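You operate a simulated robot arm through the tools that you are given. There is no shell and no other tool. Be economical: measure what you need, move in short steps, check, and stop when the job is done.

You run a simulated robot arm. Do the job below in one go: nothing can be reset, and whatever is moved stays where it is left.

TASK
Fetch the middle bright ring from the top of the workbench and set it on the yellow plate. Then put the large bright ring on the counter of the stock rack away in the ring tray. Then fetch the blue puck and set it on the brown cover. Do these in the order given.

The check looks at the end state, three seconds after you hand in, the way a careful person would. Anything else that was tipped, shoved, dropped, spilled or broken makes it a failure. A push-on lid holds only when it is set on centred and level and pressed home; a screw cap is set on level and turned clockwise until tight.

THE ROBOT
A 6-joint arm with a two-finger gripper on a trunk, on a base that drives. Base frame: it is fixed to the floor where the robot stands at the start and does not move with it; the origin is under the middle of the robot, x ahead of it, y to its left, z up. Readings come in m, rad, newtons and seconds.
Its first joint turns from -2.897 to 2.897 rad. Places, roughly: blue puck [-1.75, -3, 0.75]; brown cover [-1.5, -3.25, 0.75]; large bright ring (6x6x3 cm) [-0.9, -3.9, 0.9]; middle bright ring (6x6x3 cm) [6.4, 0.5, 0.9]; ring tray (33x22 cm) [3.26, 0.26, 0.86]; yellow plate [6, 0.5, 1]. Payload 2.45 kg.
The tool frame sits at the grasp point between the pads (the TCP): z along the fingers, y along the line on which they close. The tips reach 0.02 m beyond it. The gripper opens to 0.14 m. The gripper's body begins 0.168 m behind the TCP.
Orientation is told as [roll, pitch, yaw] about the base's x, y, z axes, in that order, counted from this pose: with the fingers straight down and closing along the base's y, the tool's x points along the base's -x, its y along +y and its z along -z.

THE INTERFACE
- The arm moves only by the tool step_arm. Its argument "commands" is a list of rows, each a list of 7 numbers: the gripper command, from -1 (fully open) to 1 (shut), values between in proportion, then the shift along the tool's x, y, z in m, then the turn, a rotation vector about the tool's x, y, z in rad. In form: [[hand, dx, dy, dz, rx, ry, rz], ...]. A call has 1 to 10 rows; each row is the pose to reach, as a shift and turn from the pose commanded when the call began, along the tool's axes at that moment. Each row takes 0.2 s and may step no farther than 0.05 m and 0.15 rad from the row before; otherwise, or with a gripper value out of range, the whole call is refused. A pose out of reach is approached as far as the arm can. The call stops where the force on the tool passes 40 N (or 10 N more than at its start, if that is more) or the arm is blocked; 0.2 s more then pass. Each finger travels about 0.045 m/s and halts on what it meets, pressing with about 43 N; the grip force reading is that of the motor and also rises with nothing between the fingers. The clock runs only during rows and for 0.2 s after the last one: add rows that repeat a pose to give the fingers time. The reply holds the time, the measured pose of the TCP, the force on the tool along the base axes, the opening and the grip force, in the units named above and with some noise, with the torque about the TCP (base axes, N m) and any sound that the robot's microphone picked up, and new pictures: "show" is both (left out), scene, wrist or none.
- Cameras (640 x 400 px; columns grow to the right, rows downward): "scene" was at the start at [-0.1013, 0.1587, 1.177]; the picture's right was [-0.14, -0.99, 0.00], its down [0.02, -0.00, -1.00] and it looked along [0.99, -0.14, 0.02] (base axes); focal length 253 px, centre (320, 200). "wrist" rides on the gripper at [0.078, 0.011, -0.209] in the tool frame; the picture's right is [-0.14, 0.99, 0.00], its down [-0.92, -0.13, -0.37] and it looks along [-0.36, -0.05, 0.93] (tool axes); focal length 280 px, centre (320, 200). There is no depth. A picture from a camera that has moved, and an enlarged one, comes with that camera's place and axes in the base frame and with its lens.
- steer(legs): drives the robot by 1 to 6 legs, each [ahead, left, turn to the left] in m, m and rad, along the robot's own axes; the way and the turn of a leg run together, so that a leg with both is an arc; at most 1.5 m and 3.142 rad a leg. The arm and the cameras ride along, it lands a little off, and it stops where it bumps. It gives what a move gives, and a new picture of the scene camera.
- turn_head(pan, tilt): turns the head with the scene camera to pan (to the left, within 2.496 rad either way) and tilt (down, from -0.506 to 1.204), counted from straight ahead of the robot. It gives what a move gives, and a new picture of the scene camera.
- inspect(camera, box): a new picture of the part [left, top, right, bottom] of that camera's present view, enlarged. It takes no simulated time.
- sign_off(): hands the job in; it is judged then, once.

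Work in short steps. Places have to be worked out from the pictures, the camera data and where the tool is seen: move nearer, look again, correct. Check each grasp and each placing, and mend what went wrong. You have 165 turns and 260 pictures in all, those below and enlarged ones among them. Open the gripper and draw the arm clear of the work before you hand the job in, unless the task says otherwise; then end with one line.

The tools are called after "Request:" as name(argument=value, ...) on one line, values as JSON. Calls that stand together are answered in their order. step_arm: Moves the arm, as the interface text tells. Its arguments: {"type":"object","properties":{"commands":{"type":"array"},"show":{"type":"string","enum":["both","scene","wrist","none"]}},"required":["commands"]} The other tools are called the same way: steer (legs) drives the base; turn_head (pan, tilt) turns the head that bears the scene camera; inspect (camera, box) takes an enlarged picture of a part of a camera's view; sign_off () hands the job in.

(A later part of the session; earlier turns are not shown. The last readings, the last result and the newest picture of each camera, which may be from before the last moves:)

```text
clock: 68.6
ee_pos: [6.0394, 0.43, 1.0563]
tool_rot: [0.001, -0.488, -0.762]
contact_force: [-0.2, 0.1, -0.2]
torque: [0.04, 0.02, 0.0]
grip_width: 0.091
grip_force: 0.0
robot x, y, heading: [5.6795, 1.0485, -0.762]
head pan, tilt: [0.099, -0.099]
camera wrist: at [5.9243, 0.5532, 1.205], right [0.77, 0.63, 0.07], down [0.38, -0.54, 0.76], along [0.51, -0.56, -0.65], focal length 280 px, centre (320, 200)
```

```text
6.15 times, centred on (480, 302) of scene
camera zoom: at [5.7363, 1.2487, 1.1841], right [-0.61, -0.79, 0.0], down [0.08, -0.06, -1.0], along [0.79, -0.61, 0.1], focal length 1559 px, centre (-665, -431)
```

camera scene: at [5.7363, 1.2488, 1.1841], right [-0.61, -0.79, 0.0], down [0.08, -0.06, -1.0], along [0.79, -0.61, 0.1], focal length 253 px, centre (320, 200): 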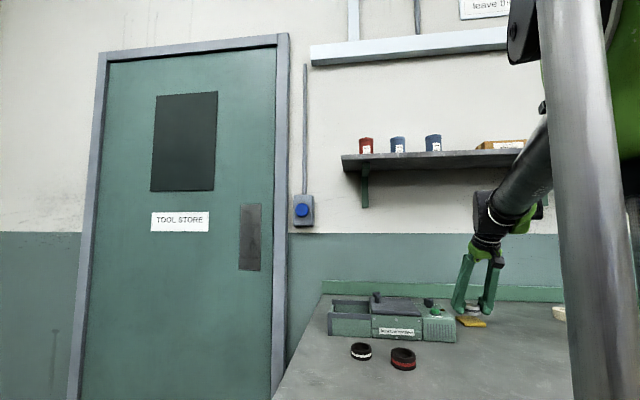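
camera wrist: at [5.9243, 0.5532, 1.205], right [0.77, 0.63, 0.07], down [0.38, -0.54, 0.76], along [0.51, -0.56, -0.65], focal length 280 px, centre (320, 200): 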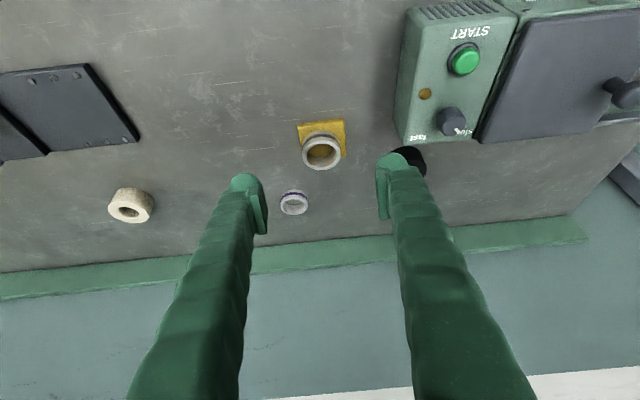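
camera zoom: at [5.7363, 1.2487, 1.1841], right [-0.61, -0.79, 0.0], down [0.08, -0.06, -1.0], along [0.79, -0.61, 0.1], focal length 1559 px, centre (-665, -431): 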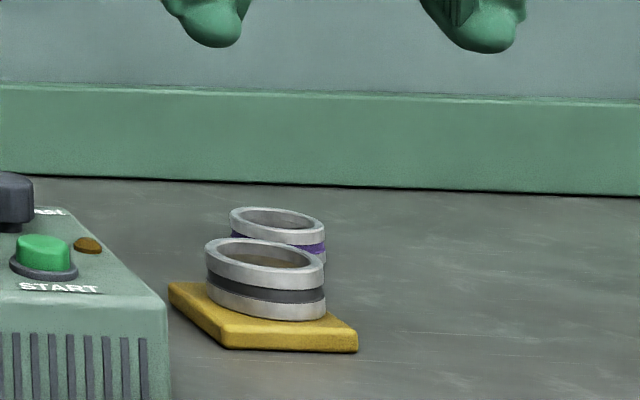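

Released. I inspect the ring's position on the plate more closely from the wrist view.

Request:
inspect(camera="wrist", box=[270, 100, 370, 180])

Request:
step_arm(commands=[[-0.3, -0.025, 0.012, -0.03, 0, 0.14, 0], [-0.3, -0.05, 0.012, -0.06, 0, 0.28, 0], [-0.3, -0.05, 0.012, -0.1, 0, 0.28, 0]], show="wrist")

```text
5.00 times, centred on (320, 140) of wrist
camera zoom: at [5.9243, 0.5532, 1.205], right [0.77, 0.63, 0.07], down [0.38, -0.54, 0.76], along [0.51, -0.56, -0.65], focal length 1402 px, centre (320, 500)
```

zoom: 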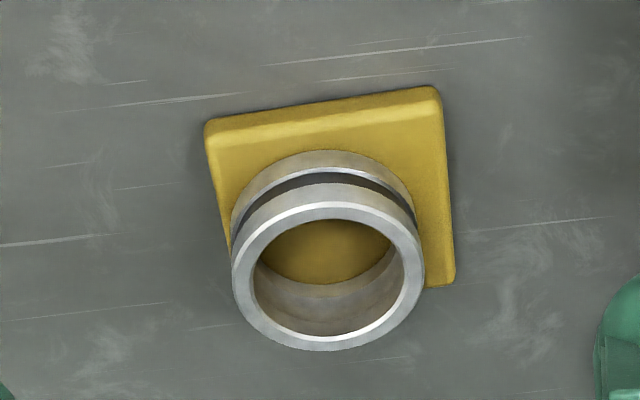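

```text
clock: 69.4
ee_pos: [6.0461, 0.4415, 1.1682]
tool_rot: [0.0, -0.204, -0.763]
contact_force: [0.1, -0.3, -0.5]
torque: [0.04, 0.03, -0.01]
grip_width: 0.0907
grip_force: 0.0
robot x, y, heading: [5.6841, 1.0469, -0.755]
head pan, tilt: [0.099, -0.099]
camera wrist: at [5.9674, 0.532, 1.3572], right [0.78, 0.62, 0.03], down [0.51, -0.66, 0.55], along [0.36, -0.41, -0.84], focal length 280 px, centre (320, 200)
```

wrist: 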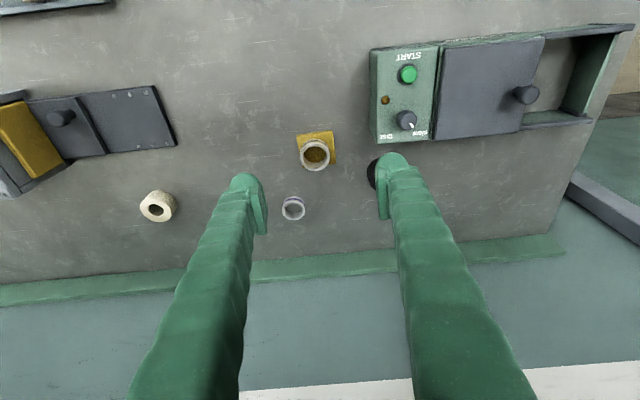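

The ring rests properly on the plate (offset only a few mm). Now I back off from the bench, straighten the tool, and turn down the aisle toward the stock rack.

Request:
steer(legs=[[-0.35, 0, 0]])

Request:
step_arm(commands=[[-0.3, 0.04, 0, 0, 0, 0.14, 0], [-0.3, 0.08, 0.0, 0, 0, 0.204, 0], [-0.3, 0.12, -0.03, -0.02, 0, 0.204, 0], [-0.3, 0.16, -0.06, -0.03, 0, 0.204, 0]], show="none")

Request:
steer(legs=[[0, 0, -1.6]])

Request:
turn_head(pan=0.0, tilt=0.25)

```text
clock: 71.7
ee_pos: [5.7867, 0.6849, 1.1682]
tool_rot: [0.0, -0.206, -0.764]
contact_force: [0.1, 0.4, 0.2]
torque: [0.01, -0.01, -0.01]
grip_width: 0.0909
grip_force: 0.0
robot x, y, heading: [5.4281, 1.2922, -0.762]
head pan, tilt: [0.099, -0.099]
camera scene: at [5.4799, 1.4936, 1.1841], right [-0.62, -0.79, 0.0], down [0.08, -0.06, -1.0], along [0.78, -0.61, 0.1], focal length 253 px, centre (320, 200)
```

scene: 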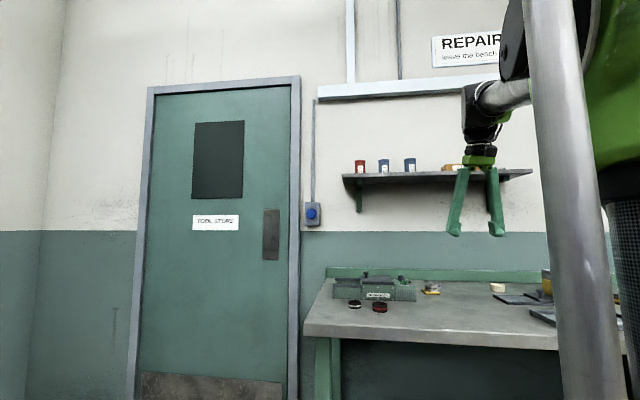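

```text
refused: row 3 steps farther than a row can; nothing moved
```

```text
clock: 75.9
ee_pos: [4.8206, 0.9321, 1.1683]
tool_rot: [0.001, -0.205, -2.335]
contact_force: [1.5, 0.3, 0.1]
torque: [0.0, -0.01, 0.02]
grip_width: 0.0908
grip_force: 0.0
robot x, y, heading: [5.4305, 1.2956, -2.335]
head pan, tilt: [0.099, -0.099]
camera scene: at [5.6317, 1.2375, 1.1841], right [-0.79, 0.61, 0.0], down [-0.06, -0.08, -1.0], along [-0.61, -0.78, 0.1], focal length 253 px, centre (320, 200)
```

scene: 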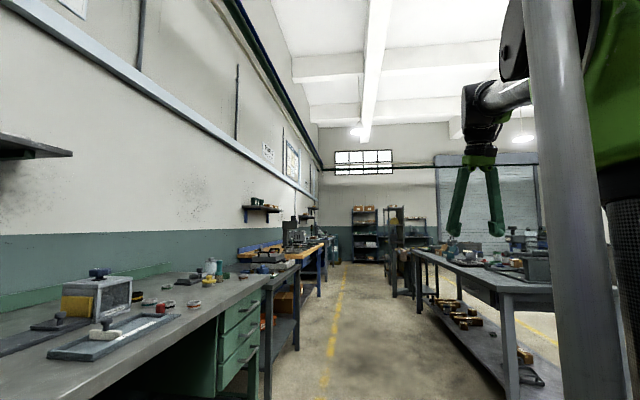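

```text
clock: 76.7
ee_pos: [4.8204, 0.9317, 1.1679]
tool_rot: [0.001, -0.207, -2.336]
contact_force: [0.2, 0.7, -0.5]
torque: [0.01, -0.01, 0.0]
grip_width: 0.0907
grip_force: 0.0
robot x, y, heading: [5.4252, 1.2919, -2.33]
head pan, tilt: [0.0, 0.25]
camera scene: at [5.6208, 1.2386, 1.1524], right [-0.72, 0.69, 0.0], down [0.17, 0.18, -0.97], along [-0.67, -0.7, -0.25], focal length 253 px, centre (320, 200)
```

scene: 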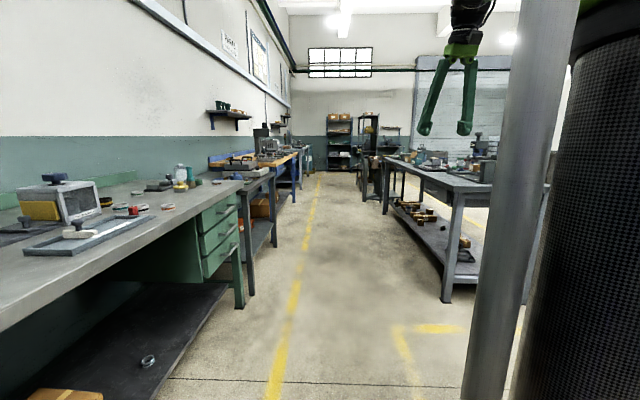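

The aisle is clear. I straighten the tool and drive down the aisle.

Request:
step_arm(commands=[[-0.3, 0.03, 0, 0, 0, 0.14, 0], [-0.3, 0.06, 0.0, 0, 0, 0.205, 0], [-0.3, 0.09, 0.0, -0.02, 0, 0.205, 0]], show="none")

Request:
steer(legs=[[0, 0, -0.026], [1.5, 0, 0], [1.5, 0, 0]])

```text
clock: 77.5
ee_pos: [4.8836, 0.9993, 1.1701]
tool_rot: [0.001, 0.001, -2.336]
contact_force: [0.1, -0.9, 0.5]
torque: [0.08, -0.08, -0.02]
grip_width: 0.0913
grip_force: 0.0
robot x, y, heading: [5.4262, 1.2948, -2.332]
head pan, tilt: [0.0, 0.25]
```

```text
clock: 92.3
ee_pos: [2.7053, -1.0456, 1.1702]
tool_rot: [0.0, -0.001, -2.399]
contact_force: [-0.3, -0.1, 1.0]
torque: [0.0, 0.01, 0.0]
grip_width: 0.0908
grip_force: 0.1
robot x, y, heading: [3.2668, -0.7858, -2.396]
head pan, tilt: [0.0, 0.25]
camera scene: at [3.455, -0.8541, 1.1523], right [-0.68, 0.74, 0.0], down [0.18, 0.17, -0.97], along [-0.71, -0.66, -0.25], focal length 253 px, centre (320, 200)
```

scene: 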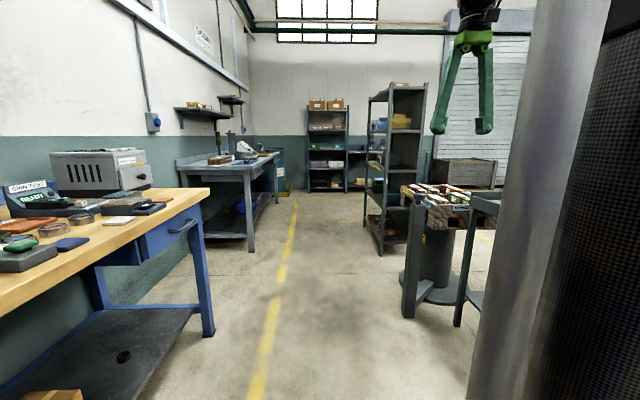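

Aisle centre is slightly left; I correct heading and continue.

Request:
steer(legs=[[0, 0, 0.04], [1.5, 0.15, 0], [1.2, 0, 0]])

```text
refused: leg 2 is longer than a leg can be; nothing moved
```

Request:
steer(legs=[[0, 0, 0.04], [1.4, 0.15, 0], [1.3, 0, 0]])

```text
clock: 105.9
ee_pos: [0.8967, -3.0899, 1.1708]
tool_rot: [0.001, -0.003, -2.363]
contact_force: [-0.6, 0.8, 0.4]
torque: [0.0, -0.01, 0.01]
grip_width: 0.0911
grip_force: 0.1
robot x, y, heading: [1.4508, -2.8107, -2.359]
head pan, tilt: [0.0, 0.25]
camera scene: at [1.6399, -2.8711, 1.1523], right [-0.7, 0.71, 0.0], down [0.18, 0.17, -0.97], along [-0.69, -0.68, -0.25], focal length 253 px, centre (320, 200)
```

scene: 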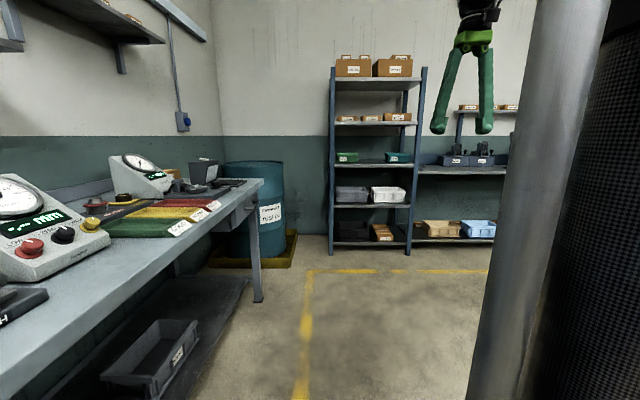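

The stock rack's shelf is ahead; the counter is to its right. I advance past the tall rack, then sidestep right.

Request:
steer(legs=[[1.2, 0, 0], [0, -0.85, 0]])

Request:
turn_head(pan=0.1, tilt=0.35)

Request:
inspect(camera="wrist", box=[0, 0, 640, 400])

```text
clock: 116.1
ee_pos: [-0.5544, -3.3255, 1.1705]
tool_rot: [-0.001, -0.003, -2.367]
contact_force: [0.4, -0.4, -0.1]
torque: [-0.03, 0.01, 0.01]
grip_width: 0.0911
grip_force: 0.0
robot x, y, heading: [-0.0049, -3.0521, -2.362]
head pan, tilt: [0.0, 0.25]
camera scene: at [0.1895, -3.11, 1.1523], right [-0.7, 0.71, 0.0], down [0.18, 0.17, -0.97], along [-0.69, -0.68, -0.25], focal length 253 px, centre (320, 200)
```

scene: 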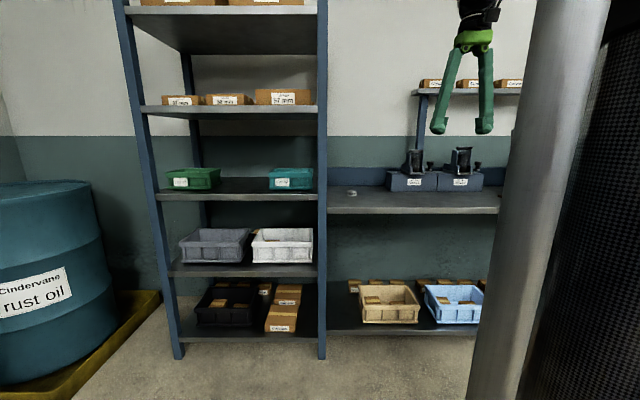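

```text
clock: 116.8
ee_pos: [-0.5547, -3.3242, 1.1696]
tool_rot: [0.001, -0.001, -2.366]
contact_force: [0.7, 0.1, 0.0]
torque: [0.01, 0.02, -0.02]
grip_width: 0.0909
grip_force: 0.1
robot x, y, heading: [-0.0009, -3.0501, -2.361]
head pan, tilt: [0.099, 0.351]
camera scene: at [0.1964, -3.1161, 1.1429], right [-0.77, 0.64, 0.0], down [0.22, 0.26, -0.94], along [-0.6, -0.72, -0.34], focal length 253 px, centre (320, 200)
```

scene: 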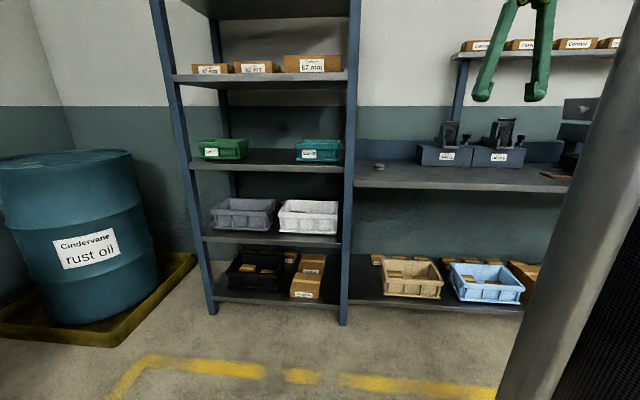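

```text
1.00 times, centred on (320, 200) of wrist (not enlarged: the box is as wide or as high as the picture)
camera zoom: at [-0.4911, -3.2774, 1.3795], right [0.59, -0.8, 0.0], down [-0.75, -0.55, 0.37], along [-0.3, -0.22, -0.93], focal length 280 px, centre (320, 200)
```

zoom: 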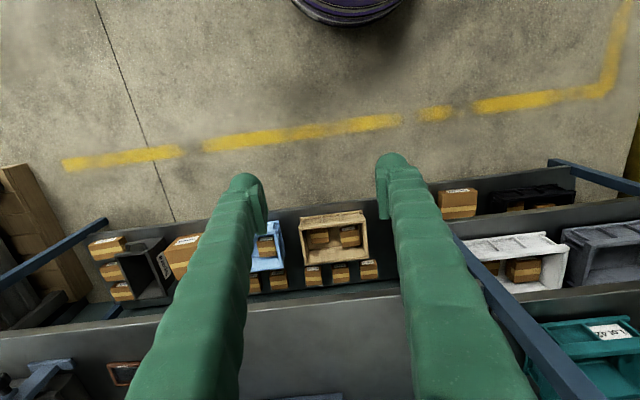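

A ring is on the counter at (379,166). I enlarge the counter.

Request:
inspect(camera="scene", box=[340, 100, 580, 220])

```text
2.67 times, centred on (460, 160) of scene
camera zoom: at [0.1964, -3.1161, 1.1429], right [-0.77, 0.64, 0.0], down [0.22, 0.26, -0.94], along [-0.6, -0.72, -0.34], focal length 676 px, centre (-53, 307)
```

zoom: 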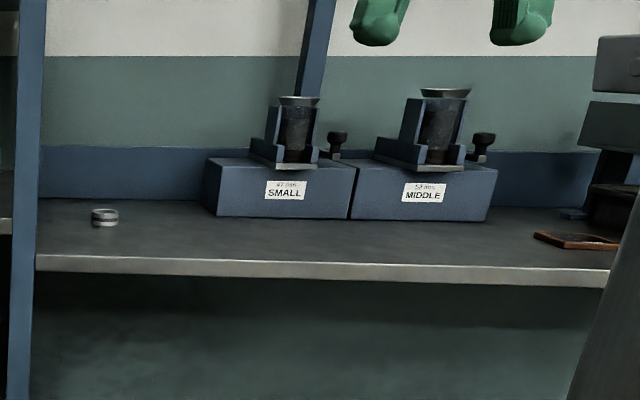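

Labels confirm sizes (small 47, middle 52 mm), so the ring placed was right. The large ring is at about (-0.88, -3.92); I drive nearer.

Request:
steer(legs=[[0.36, -0.12, 0]])

Request:
turn_head(pan=0.1, tilt=0.4)

Request:
step_arm(commands=[[-0.4, 0.03, 0, 0, 0, -0.14, 0], [-0.4, 0.06, 0.03, 0.02, 0, -0.28, 0], [-0.4, 0.06, 0.06, 0.04, 0, -0.35, 0], [-0.4, 0.04, 0.1, 0.06, 0, -0.35, 0]])

```text
clock: 119.2
ee_pos: [-0.8971, -3.4885, 1.1704]
tool_rot: [0.001, -0.001, -2.37]
contact_force: [-0.4, -0.4, 1.3]
torque: [-0.01, -0.02, 0.03]
grip_width: 0.091
grip_force: 0.0
robot x, y, heading: [-0.3447, -3.2166, -2.372]
head pan, tilt: [0.099, 0.351]
camera scene: at [-0.1465, -3.283, 1.1428], right [-0.77, 0.64, 0.0], down [0.22, 0.26, -0.94], along [-0.6, -0.72, -0.34], focal length 253 px, centre (320, 200)
```

scene: 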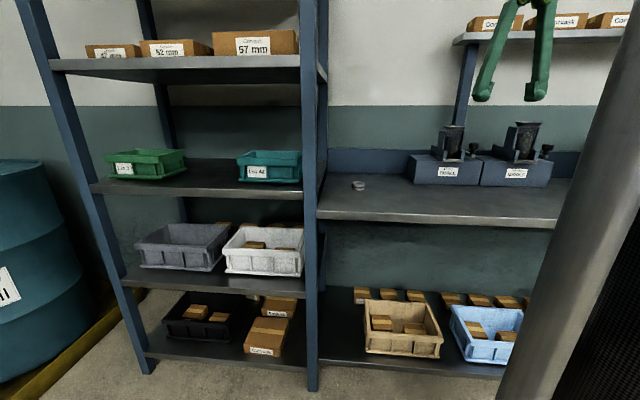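

```text
clock: 119.8
ee_pos: [-0.8985, -3.4888, 1.1711]
tool_rot: [-0.001, -0.001, -2.37]
contact_force: [-0.1, -0.1, 0.9]
torque: [-0.01, -0.01, 0.0]
grip_width: 0.0908
grip_force: 0.1
robot x, y, heading: [-0.3464, -3.2165, -2.365]
head pan, tilt: [0.099, 0.4]
camera scene: at [-0.1462, -3.2826, 1.1383], right [-0.77, 0.64, 0.0], down [0.25, 0.3, -0.92], along [-0.59, -0.71, -0.39], focal length 253 px, centre (320, 200)
```

scene: 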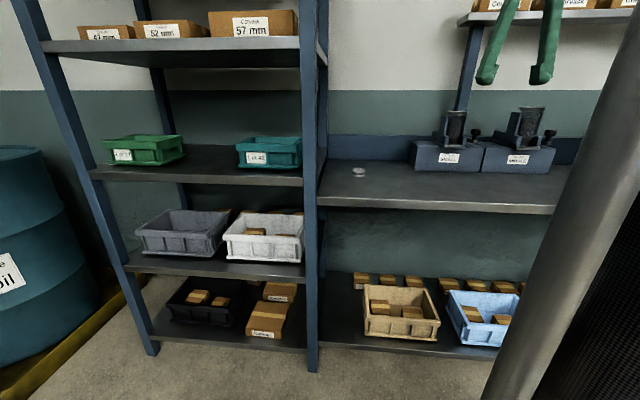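

```text
clock: 120.8
ee_pos: [-0.7973, -3.5325, 1.111]
tool_rot: [0.0, -0.352, -2.369]
contact_force: [0.2, -0.7, -0.8]
torque: [0.0, -0.01, -0.04]
grip_width: 0.098
grip_force: 0.0
robot x, y, heading: [-0.3435, -3.2135, -2.366]
head pan, tilt: [0.099, 0.4]
camera scene: at [-0.1461, -3.2826, 1.1383], right [-0.77, 0.64, 0.0], down [0.25, 0.3, -0.92], along [-0.59, -0.71, -0.39], focal length 253 px, centre (320, 200)
camera wrist: at [-0.6862, -3.4392, 1.2805], right [0.6, -0.8, 0.05], down [-0.62, -0.42, 0.66], along [-0.51, -0.43, -0.75], focal length 280 px, centre (320, 200)
```

scene: 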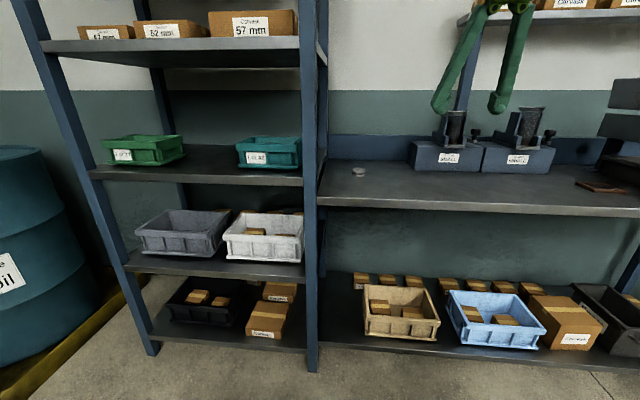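
wrist: 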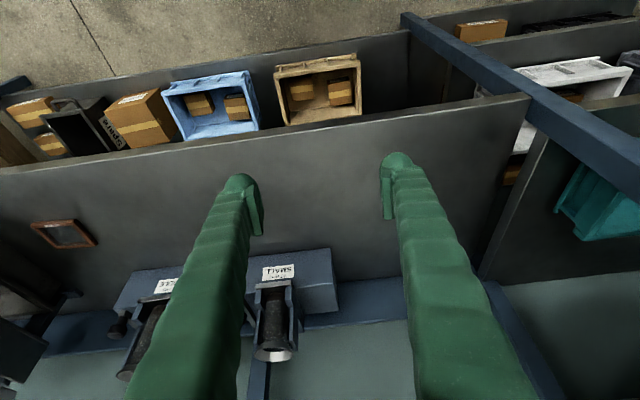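

The ring is hidden behind the right finger, about 0.23 m to the left. I shift left.

Request:
step_arm(commands=[[-0.4, 0, 0.05, 0, 0, 0, 0], [-0.4, 0, 0.1, 0, 0, 0, 0], [-0.4, 0, 0.15, 0, 0, 0, 0], [-0.4, 0, 0.2, 0, 0, 0, 0], [-0.4, 0, 0.2, 0, 0, 0, 0]], show="wrist")

```text
clock: 122.0
ee_pos: [-0.6573, -3.6759, 1.1112]
tool_rot: [0.0, -0.353, -2.369]
contact_force: [-0.4, -0.4, -0.4]
torque: [-0.02, 0.0, 0.02]
grip_width: 0.098
grip_force: 0.1
robot x, y, heading: [-0.3477, -3.2127, -2.367]
head pan, tilt: [0.099, 0.4]
camera wrist: at [-0.5464, -3.583, 1.2807], right [0.6, -0.8, 0.05], down [-0.62, -0.42, 0.66], along [-0.51, -0.43, -0.75], focal length 280 px, centre (320, 200)
```

wrist: 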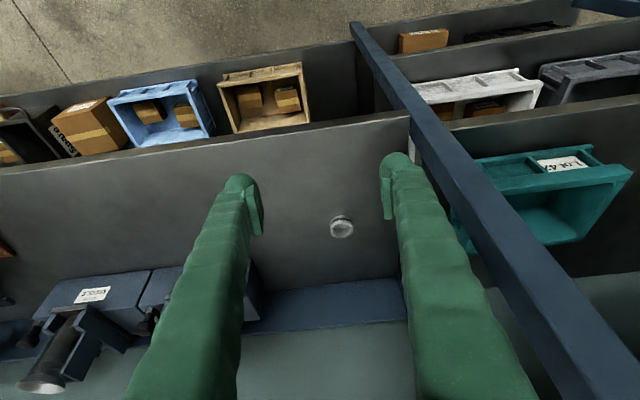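

Ring seen at (342,228), about (-0.88,-3.92). I move forward and down to a hover short of it to refine.

Request:
step_arm(commands=[[-0.4, -0.035, 0.003, 0.035, 0, 0, 0], [-0.4, -0.07, 0.007, 0.07, 0, 0, 0], [-0.4, -0.1, 0.01, 0.105, 0, 0, 0], [-0.4, -0.135, 0.014, 0.14, 0, 0, 0], [-0.4, -0.17, 0.017, 0.175, 0, 0, 0], [-0.4, -0.199, 0.02, 0.21, 0, 0, 0], [-0.4, -0.199, 0.02, 0.21, 0, 0, 0]], show="both")

```text
clock: 123.6
ee_pos: [-0.8332, -3.869, 0.9798]
tool_rot: [-0.001, -0.352, -2.372]
contact_force: [0.1, -0.9, -0.7]
torque: [0.05, -0.02, 0.01]
grip_width: 0.098
grip_force: 0.0
robot x, y, heading: [-0.3458, -3.22, -2.368]
head pan, tilt: [0.099, 0.4]
camera scene: at [-0.1461, -3.2826, 1.1383], right [-0.77, 0.64, 0.0], down [0.25, 0.3, -0.92], along [-0.59, -0.71, -0.39], focal length 253 px, centre (320, 200)
camera wrist: at [-0.7212, -3.7764, 1.1497], right [0.6, -0.8, 0.05], down [-0.62, -0.42, 0.66], along [-0.51, -0.43, -0.75], focal length 280 px, centre (320, 200)
```

scene: 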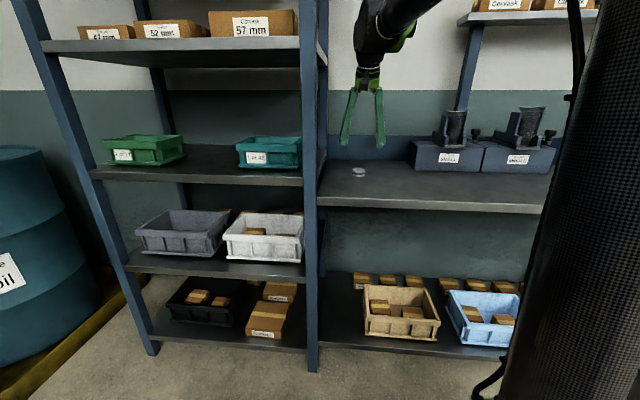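
wrist: 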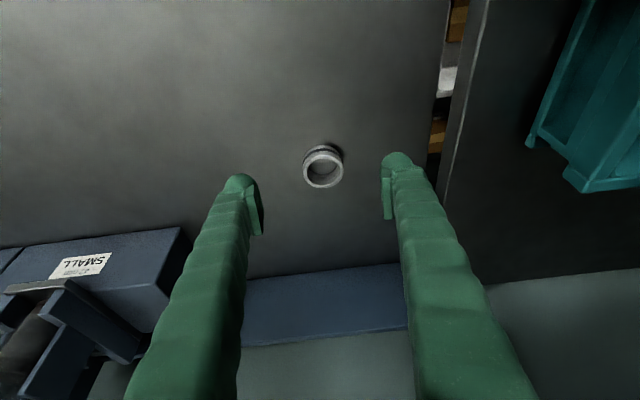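

I enlarge the ring to check its size and distance.

Request:
inspect(camera="wrist", box=[270, 120, 380, 200])

```text
5.00 times, centred on (325, 160) of wrist
camera zoom: at [-0.7212, -3.7764, 1.1497], right [0.6, -0.8, 0.05], down [-0.62, -0.42, 0.66], along [-0.51, -0.43, -0.75], focal length 1402 px, centre (295, 400)
```

zoom: 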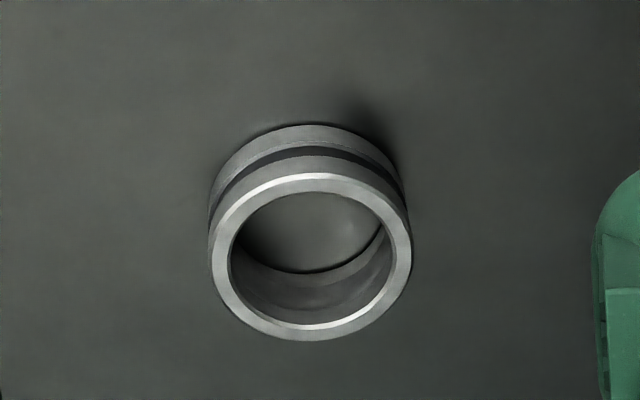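

Size depends on counter height; I descend 6 cm and take another look for triangulation.

Request:
step_arm(commands=[[-0.4, 0.007, 0, 0.019, 0, 0, 0], [-0.4, 0.014, 0, 0.038, 0, 0, 0], [-0.4, 0.0207, 0, 0.0563, 0, 0, 0], [-0.4, 0.0207, 0, 0.0563, 0, 0, 0]], show="none")

Request:
inspect(camera="wrist", box=[220, 100, 420, 225])

```text
clock: 124.6
ee_pos: [-0.8328, -3.8713, 0.9208]
tool_rot: [0.0, -0.35, -2.373]
contact_force: [0.0, -0.2, 0.2]
torque: [0.0, 0.0, -0.01]
grip_width: 0.0977
grip_force: 0.1
robot x, y, heading: [-0.3438, -3.2171, -2.363]
head pan, tilt: [0.099, 0.4]
```

```text
3.20 times, centred on (320, 162) of wrist
camera zoom: at [-0.722, -3.7776, 1.0905], right [0.6, -0.8, 0.05], down [-0.62, -0.42, 0.66], along [-0.51, -0.43, -0.75], focal length 897 px, centre (320, 320)
```

zoom: 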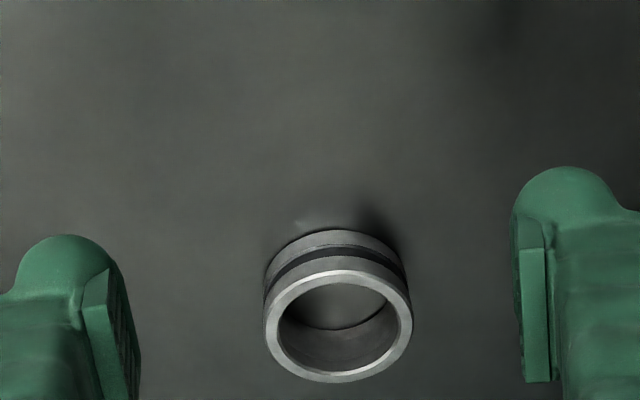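

Triangulation: ring top about z 0.86 at (-0.877, -3.917). I move over it and down in small steps.

Request:
step_arm(commands=[[-0.4, -0.025, 0.002, 0.015, 0, 0, 0], [-0.4, -0.0495, 0.002, 0.03, 0, 0, 0], [-0.4, -0.044, 0.002, 0.05, 0, 0, 0], [-0.4, -0.041, 0.002, 0.062, 0, 0, 0], [-0.4, -0.041, 0.002, 0.062, 0, 0, 0]], show="wrist")

```text
clock: 125.8
ee_pos: [-0.8732, -3.9138, 0.876]
tool_rot: [0.0, -0.35, -2.37]
contact_force: [0.5, 0.4, -0.9]
torque: [-0.02, -0.02, -0.02]
grip_width: 0.0979
grip_force: 0.0
robot x, y, heading: [-0.3425, -3.2172, -2.374]
head pan, tilt: [0.099, 0.4]
camera wrist: at [-0.7624, -3.8208, 1.0456], right [0.6, -0.8, 0.05], down [-0.62, -0.42, 0.66], along [-0.51, -0.43, -0.75], focal length 280 px, centre (320, 200)
```

wrist: 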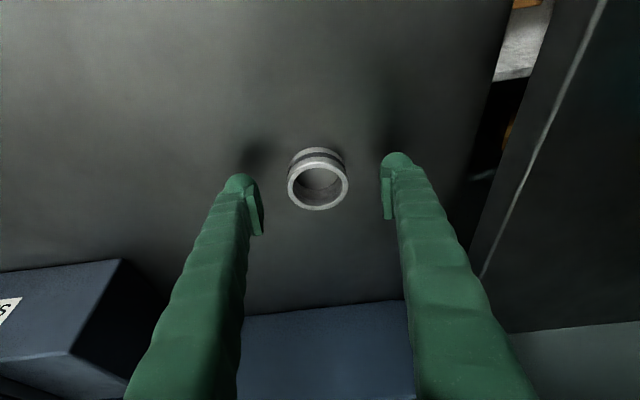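

Well centred. I descend until touching the counter.

Request:
step_arm(commands=[[-0.4, 0.0021, 0, 0.0056, 0, 0, 0], [-0.4, 0.0041, 0, 0.0113, 0, 0, 0], [-0.4, 0.0062, 0, 0.0169, 0, 0, 0], [-0.4, 0.0083, 0, 0.0225, 0, 0, 0], [-0.4, 0.0103, 0, 0.0282, 0, 0, 0]], show="wrist")

```text
clock: 126.8
ee_pos: [-0.874, -3.9149, 0.8599]
tool_rot: [0.002, -0.355, -2.368]
contact_force: [5.4, 7.2, 21.3]
torque: [0.36, -0.16, 0.02]
grip_width: 0.0978
grip_force: 0.1
robot x, y, heading: [-0.3436, -3.2164, -2.367]
head pan, tilt: [0.099, 0.4]
stopped in row 4: the force on the tool passed its limit at 55 N (the readings are from after the stop); the commanded pose is now the measured one
camera wrist: at [-0.7622, -3.8206, 1.0284], right [0.6, -0.8, 0.05], down [-0.62, -0.42, 0.67], along [-0.51, -0.43, -0.74], focal length 280 px, centre (320, 200)
```

wrist: 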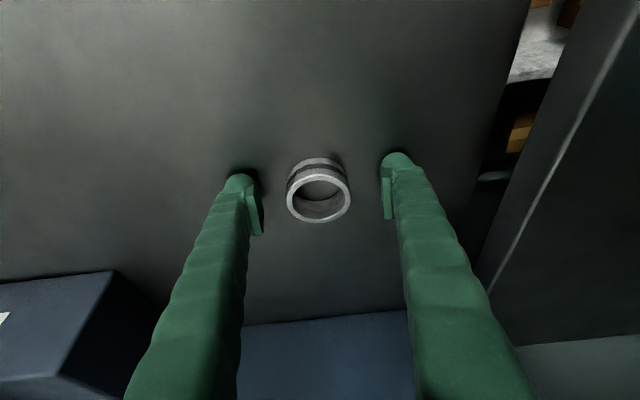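

Counter is at ≈0.834 and the ring is at the TCP. Lift 3 mm and close.

Request:
step_arm(commands=[[-0.3, -0.001, 0, -0.003, 0, 0, 0], [0.0, -0.001, 0, -0.003, 0, 0, 0], [0.3, -0.001, 0, -0.003, 0, 0, 0], [0.6, -0.001, 0, -0.003, 0, 0, 0], [0.7, -0.001, 0, -0.003, 0, 0, 0], [0.7, -0.001, 0, -0.003, 0, 0, 0], [0.7, -0.001, 0, -0.003, 0, 0, 0]], show="wrist")

```text
clock: 128.4
ee_pos: [-0.8746, -3.9151, 0.8635]
tool_rot: [0.001, -0.355, -2.37]
contact_force: [-11.2, 4.4, 37.7]
torque: [0.32, 0.18, -0.04]
grip_width: 0.0505
grip_force: 43.2
robot x, y, heading: [-0.3451, -3.2177, -2.375]
head pan, tilt: [0.099, 0.4]
camera wrist: at [-0.7631, -3.8206, 1.0311], right [0.6, -0.8, 0.05], down [-0.62, -0.42, 0.67], along [-0.51, -0.43, -0.74], focal length 280 px, centre (320, 200)
```

wrist: 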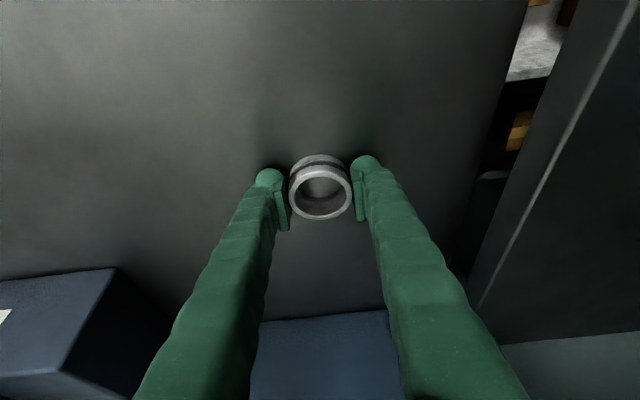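

Grip reads 0.0505 m, the same as the first ring, which is odd for a "large" one. Before moving it I look along the whole counter for another ring and read the labels.

Request:
turn_head(pan=-0.35, tilt=0.35)

Request:
turn_head(pan=-0.85, tilt=0.35)

Request:
turn_head(pan=0.1, tilt=0.3)

Request:
inspect(camera="scene", box=[300, 120, 580, 240])

Request:
inspect(camera="scene", box=[40, 0, 320, 200])

```text
clock: 129.3
ee_pos: [-0.8751, -3.9151, 0.8625]
tool_rot: [0.001, -0.358, -2.371]
contact_force: [-15.2, -0.7, 42.4]
torque: [0.29, 0.3, 0.06]
grip_width: 0.0502
grip_force: 43.0
robot x, y, heading: [-0.3449, -3.2186, -2.368]
head pan, tilt: [-0.351, 0.351]
camera scene: at [-0.1711, -3.2489, 1.1428], right [-0.41, 0.91, 0.0], down [0.31, 0.14, -0.94], along [-0.86, -0.39, -0.34], focal length 253 px, centre (320, 200)
```

scene: 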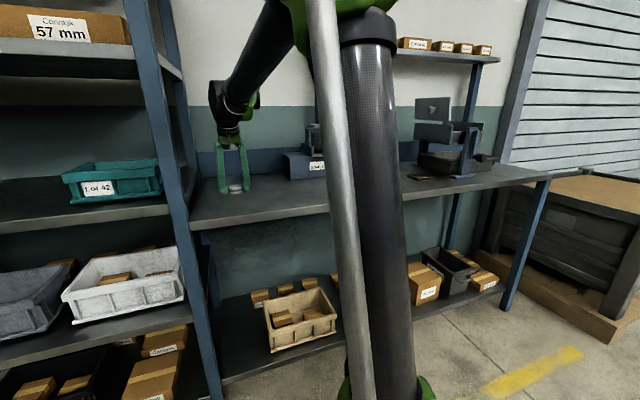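

```text
clock: 130.2
ee_pos: [-0.8747, -3.9147, 0.8623]
tool_rot: [0.001, -0.354, -2.371]
contact_force: [-17.2, -2.8, 46.3]
torque: [0.25, 0.35, 0.1]
grip_width: 0.0504
grip_force: 43.0
robot x, y, heading: [-0.3442, -3.2154, -2.372]
head pan, tilt: [-0.85, 0.351]
camera scene: at [-0.179, -3.2035, 1.1428], right [0.08, 1.0, 0.0], down [0.34, -0.03, -0.94], along [-0.94, 0.07, -0.34], focal length 253 px, centre (320, 200)
```

scene: 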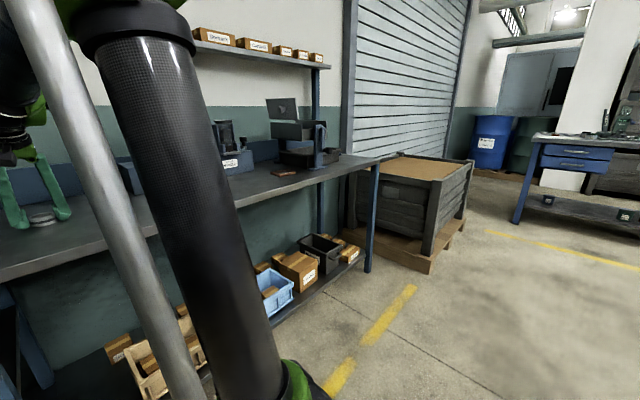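

```text
clock: 131.5
ee_pos: [-0.8737, -3.9144, 0.8619]
tool_rot: [0.001, -0.356, -2.37]
contact_force: [-14.7, -3.3, 46.7]
torque: [0.29, 0.27, 0.12]
grip_width: 0.0503
grip_force: 43.2
robot x, y, heading: [-0.3453, -3.2161, -2.372]
head pan, tilt: [0.099, 0.3]
camera scene: at [-0.1462, -3.2821, 1.1475], right [-0.77, 0.64, 0.0], down [0.19, 0.23, -0.96], along [-0.61, -0.73, -0.29], focal length 253 px, centre (320, 200)
```

scene: 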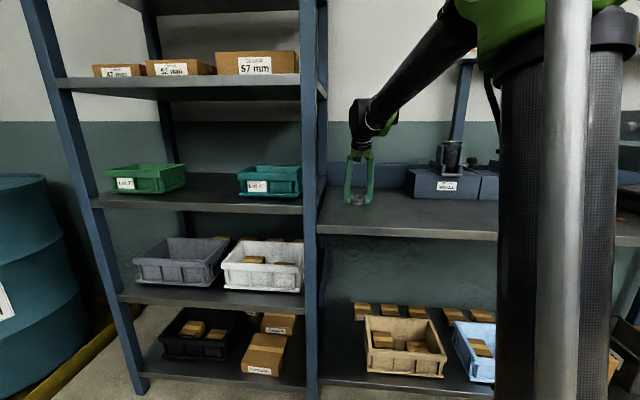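

```text
2.29 times, centred on (440, 180) of scene
camera zoom: at [-0.1462, -3.2821, 1.1475], right [-0.77, 0.64, 0.0], down [0.19, 0.23, -0.96], along [-0.61, -0.73, -0.29], focal length 579 px, centre (46, 246)
```

zoom: 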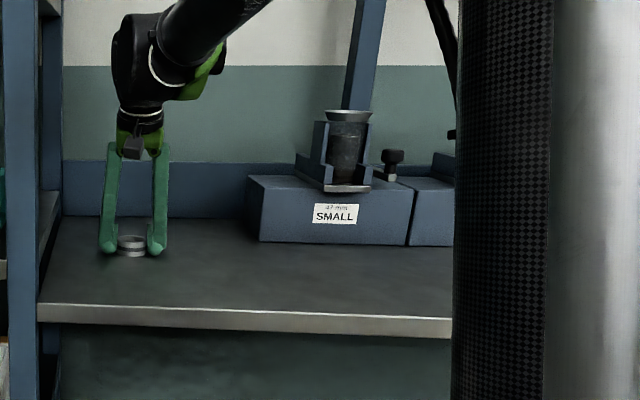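

```text
2.00 times, centred on (180, 100) of scene
camera zoom: at [-0.1462, -3.2821, 1.1475], right [-0.77, 0.64, 0.0], down [0.19, 0.23, -0.96], along [-0.61, -0.73, -0.29], focal length 507 px, centre (600, 400)
```

zoom: 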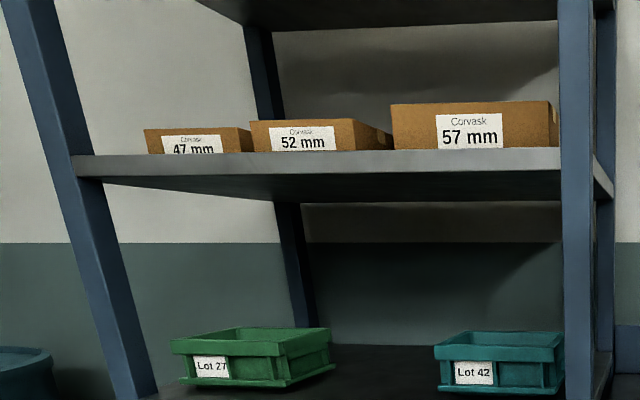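

No other ring seen yet on the counter. I lift this ring and use the wrist camera to look over the rest of the counter, including behind the fixtures.

Request:
step_arm(commands=[[0.7, 0.0, 0, -0.03, 0, 0, 0], [0.7, 0, 0, -0.07, 0, 0, 0], [0.7, 0, 0, -0.11, 0, 0, 0], [0.7, 0, 0, -0.15, 0, 0, 0], [0.7, 0.03, 0, -0.19, 0, 0, 0], [0.7, 0.06, -0.03, -0.2, 0, 0, 0], [0.7, 0.06, -0.07, -0.22, 0, 0, 0], [0.7, 0.06, -0.11, -0.24, 0, 0, 0], [0.7, 0.06, -0.15, -0.25, 0, 0, 0], [0.7, 0.06, -0.19, -0.26, 0, 0, 0]], show="wrist")

Request:
step_arm(commands=[[0.7, 0, -0.05, 0, 0, 0, 0], [0.7, 0, -0.1, 0, 0, 0, 0], [0.7, 0, -0.15, 0, 0, 0, 0], [0.7, 0, -0.2, 0, 0, 0, 0], [0.7, 0, -0.2, 0, 0, 0, 0]], show="wrist")

```text
clock: 133.7
ee_pos: [-0.9026, -3.6763, 1.0842]
tool_rot: [-0.001, -0.353, -2.369]
contact_force: [-0.1, 0.2, -1.6]
torque: [0.0, 0.02, -0.03]
grip_width: 0.0502
grip_force: 43.0
robot x, y, heading: [-0.3451, -3.2149, -2.366]
head pan, tilt: [0.099, 0.3]
camera wrist: at [-0.7902, -3.5823, 1.2531], right [0.6, -0.8, 0.05], down [-0.62, -0.42, 0.67], along [-0.51, -0.43, -0.74], focal length 280 px, centre (320, 200)
```

wrist: 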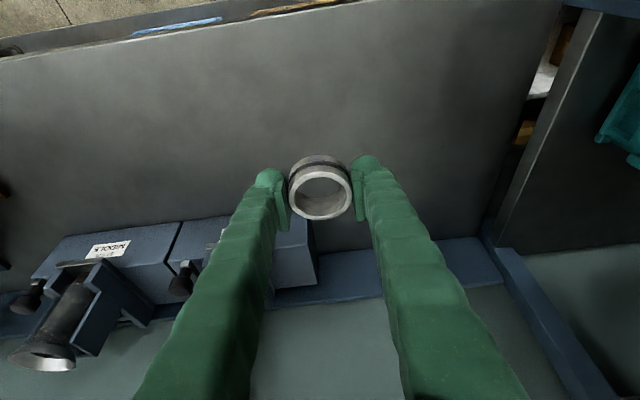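

```text
clock: 134.9
ee_pos: [-1.0417, -3.5344, 1.0815]
tool_rot: [0.001, -0.354, -2.37]
contact_force: [0.9, 0.1, -1.5]
torque: [0.05, -0.02, 0.03]
grip_width: 0.0505
grip_force: 42.9
robot x, y, heading: [-0.3435, -3.2146, -2.368]
head pan, tilt: [0.099, 0.3]
camera wrist: at [-0.93, -3.4399, 1.2503], right [0.6, -0.8, 0.05], down [-0.62, -0.42, 0.67], along [-0.51, -0.43, -0.74], focal length 280 px, centre (320, 200)
```

wrist: 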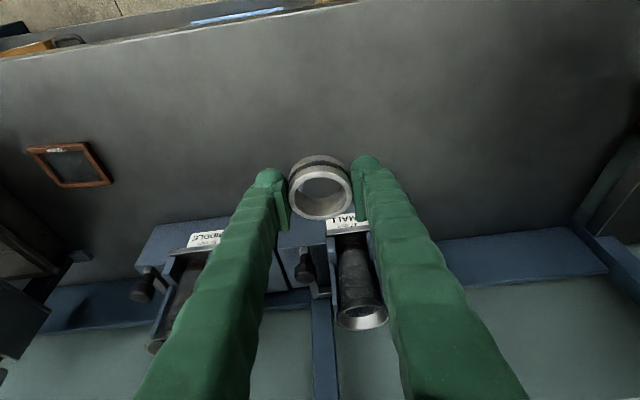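

Only fixtures and a small slate here. I read the slate and die labels.

Request:
inspect(camera="wrist", box=[10, 120, 130, 195])

Request:
inspect(camera="wrist", box=[260, 150, 380, 225])

```text
5.33 times, centred on (70, 158) of wrist
camera zoom: at [-0.93, -3.4399, 1.2503], right [0.6, -0.8, 0.05], down [-0.62, -0.42, 0.67], along [-0.51, -0.43, -0.74], focal length 1495 px, centre (1653, 427)
```

zoom: 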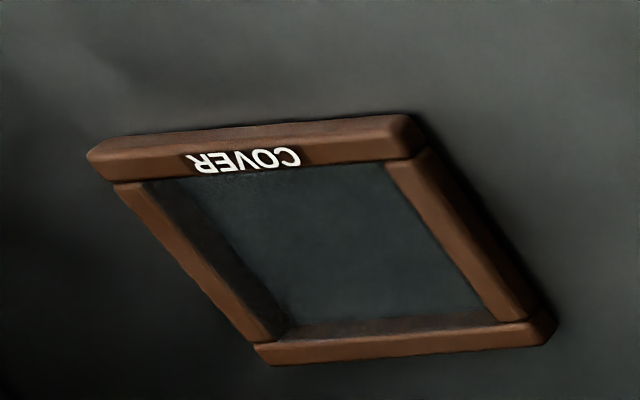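

```text
5.33 times, centred on (320, 188) of wrist
camera zoom: at [-0.93, -3.4399, 1.2503], right [0.6, -0.8, 0.05], down [-0.62, -0.42, 0.67], along [-0.51, -0.43, -0.74], focal length 1495 px, centre (320, 267)
```

zoom: 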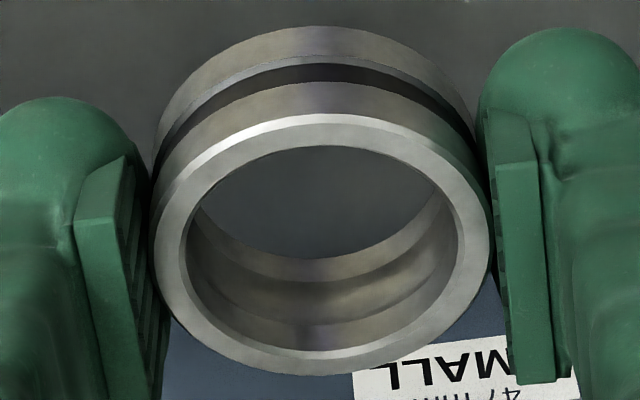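

The brown "COVER" frame is also on this counter (≈(-1.39,-3.28)). The held ring is the one at the named place, so I tuck the arm and drive back up the aisle toward the tray.

Request:
step_arm(commands=[[0.7, 0.03, 0.02, -0.025, 0, 0, 0], [0.7, 0.06, 0.04, -0.055, 0, 0, 0], [0.7, 0.09, 0.06, -0.08, 0, 0, 0], [0.7, 0.12, 0.08, -0.108, 0, 0, 0]], show="none")

Request:
steer(legs=[[-0.4, 0, 0], [0, 1.0, 0]])

```text
clock: 135.9
ee_pos: [-0.8801, -3.486, 1.1416]
tool_rot: [0.001, -0.354, -2.371]
contact_force: [-0.5, -0.8, -1.5]
torque: [0.02, -0.01, 0.01]
grip_width: 0.0504
grip_force: 43.2
robot x, y, heading: [-0.3427, -3.2146, -2.372]
head pan, tilt: [0.099, 0.3]
```

```text
clock: 143.1
ee_pos: [0.0912, -3.9174, 1.1418]
tool_rot: [0.0, -0.354, -2.375]
contact_force: [-0.3, 0.2, -1.5]
torque: [0.01, 0.02, -0.02]
grip_width: 0.0504
grip_force: 42.8
robot x, y, heading: [0.6295, -3.6534, -2.375]
head pan, tilt: [0.099, 0.3]
camera scene: at [0.8245, -3.7186, 1.1476], right [-0.76, 0.65, 0.0], down [0.19, 0.23, -0.96], along [-0.62, -0.73, -0.3], focal length 253 px, centre (320, 200)
```

scene: 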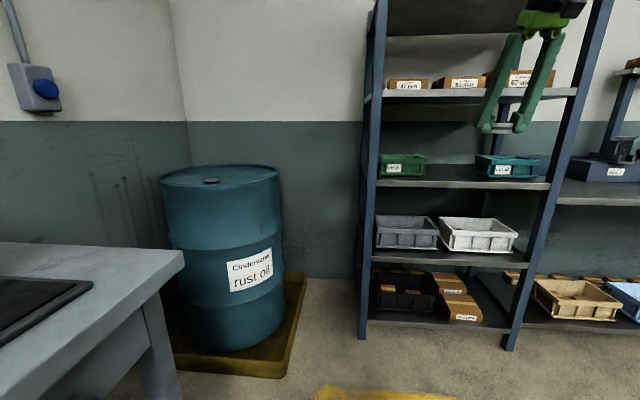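

In the aisle's middle. I back up the aisle in three legs.

Request:
steer(legs=[[-1.45, -0.05, 0.0], [-1.45, -0.05, 0], [-1.45, -0.06, 0]])

Request:
turn_head(pan=-1.57, tilt=0.35)

```text
clock: 163.9
ee_pos: [3.0989, -0.7753, 1.1416]
tool_rot: [0.0, -0.355, -2.402]
contact_force: [0.0, 0.1, -1.1]
torque: [-0.04, -0.02, 0.0]
grip_width: 0.0505
grip_force: 43.0
robot x, y, heading: [3.6427, -0.5225, -2.4]
head pan, tilt: [0.099, 0.3]
camera scene: at [3.8383, -0.5962, 1.1476], right [-0.75, 0.67, 0.0], down [0.2, 0.22, -0.96], along [-0.64, -0.71, -0.3], focal length 253 px, centre (320, 200)
```

scene: 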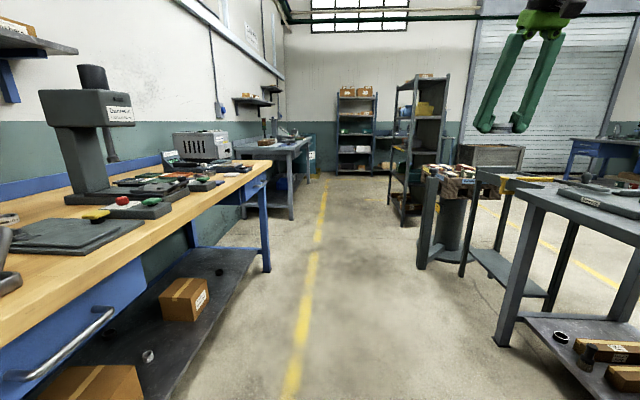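

```text
clock: 165.6
ee_pos: [3.0989, -0.7765, 1.1417]
tool_rot: [0.0, -0.356, -2.402]
contact_force: [0.0, 0.1, -1.8]
torque: [0.01, 0.01, 0.03]
grip_width: 0.0499
grip_force: 42.9
robot x, y, heading: [3.6458, -0.5249, -2.399]
head pan, tilt: [-1.571, 0.351]
camera scene: at [3.8189, -0.5718, 1.1464], right [-0.48, 0.88, 0.0], down [0.27, 0.15, -0.95], along [-0.83, -0.46, -0.31], focal length 253 px, centre (320, 200)
```

scene: 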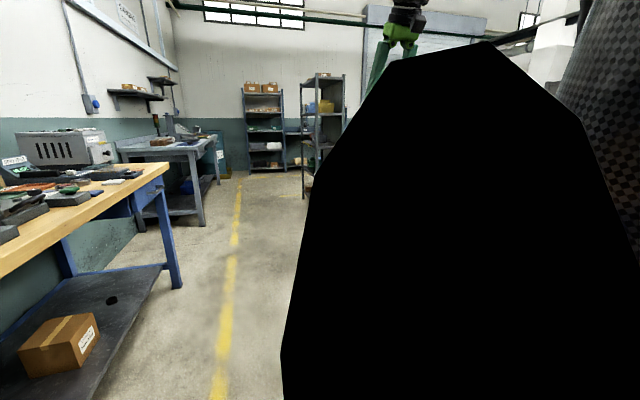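

I raise the hand slightly and turn right to face the table.

Request:
step_arm(commands=[[0.7, -0.0138, 0, -0.0375, 0, 0, 0], [0.7, -0.0276, 0, -0.075, 0, 0, 0]], show="none")

Request:
steer(legs=[[0, 0, -1.527]])

Request:
turn_head(pan=0.0, tilt=0.4)

```text
clock: 166.2
ee_pos: [3.1, -0.7744, 1.2202]
tool_rot: [0.0, -0.354, -2.401]
contact_force: [0.7, 0.2, -1.3]
torque: [0.0, 0.01, -0.03]
grip_width: 0.0504
grip_force: 43.0
robot x, y, heading: [3.6452, -0.5248, -2.401]
head pan, tilt: [-1.571, 0.351]
```

```text
clock: 170.3
ee_pos: [3.3663, 0.0096, 1.2197]
tool_rot: [0.0, -0.356, 2.355]
contact_force: [-0.2, 0.5, -1.5]
torque: [0.02, 0.02, -0.02]
grip_width: 0.0503
grip_force: 42.8
robot x, y, heading: [3.6412, -0.5207, 2.353]
head pan, tilt: [-1.571, 0.351]
camera scene: at [3.6076, -0.7023, 1.1433], right [0.88, 0.48, 0.0], down [0.16, -0.3, -0.94], along [-0.46, 0.82, -0.34], focal length 253 px, centre (320, 200)
```

scene: 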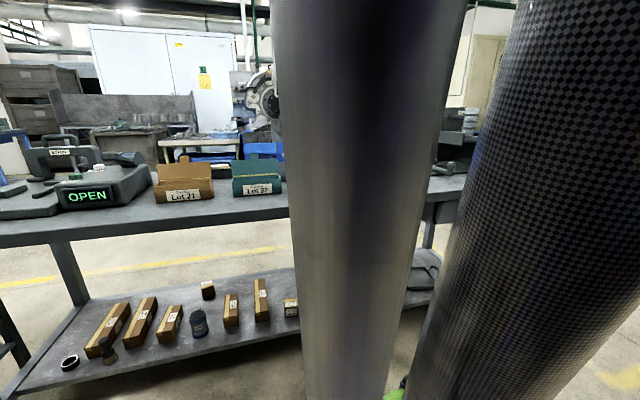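

```text
clock: 171.9
ee_pos: [3.3666, 0.0091, 1.2198]
tool_rot: [0.0, -0.355, 2.354]
contact_force: [0.2, 0.1, -1.3]
torque: [0.01, -0.02, 0.0]
grip_width: 0.0502
grip_force: 43.2
robot x, y, heading: [3.6411, -0.5215, 2.359]
head pan, tilt: [0.0, 0.4]
camera scene: at [3.5873, -0.7183, 1.1383], right [0.71, 0.71, 0.0], down [0.27, -0.28, -0.92], along [-0.65, 0.65, -0.39], focal length 253 px, centre (320, 200)
```

scene: 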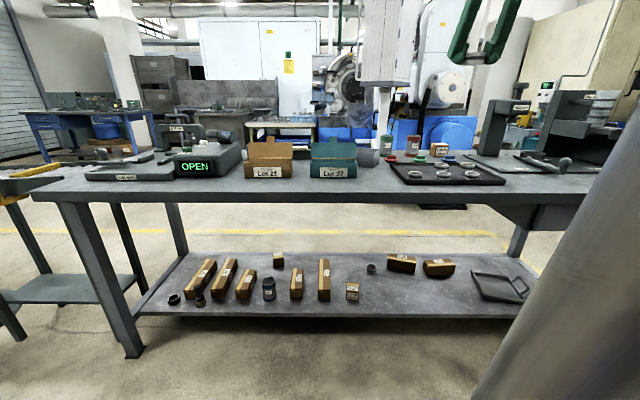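

The ring tray is at the table's near edge with several rings in it. I zoom.

Request:
inspect(camera="scene", box=[370, 130, 530, 210])

Request:
inspect(camera="wrist", box=[0, 0, 640, 400])

```text
4.00 times, centred on (450, 170) of scene
camera zoom: at [3.5873, -0.7183, 1.1383], right [0.71, 0.71, 0.0], down [0.27, -0.28, -0.92], along [-0.65, 0.65, -0.39], focal length 1014 px, centre (-200, 320)
```

zoom: 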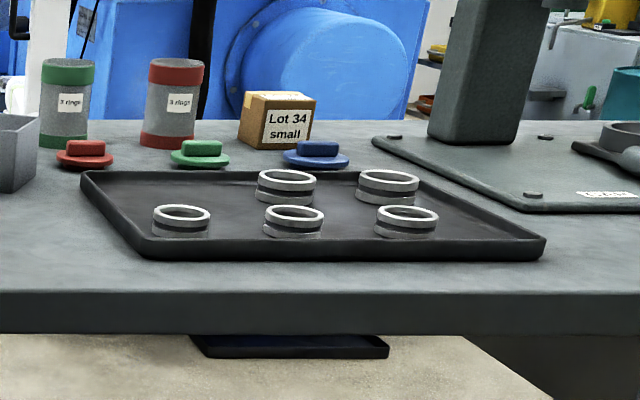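

```text
1.00 times, centred on (320, 200) of wrist (not enlarged: the box is as wide or as high as the picture)
camera zoom: at [3.4608, -0.1014, 1.3893], right [-0.79, -0.61, 0.05], down [-0.43, 0.61, 0.67], along [-0.43, 0.51, -0.74], focal length 280 px, centre (320, 200)
```

zoom: 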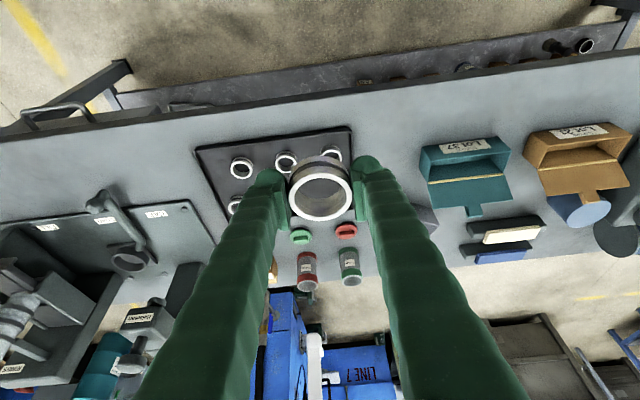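

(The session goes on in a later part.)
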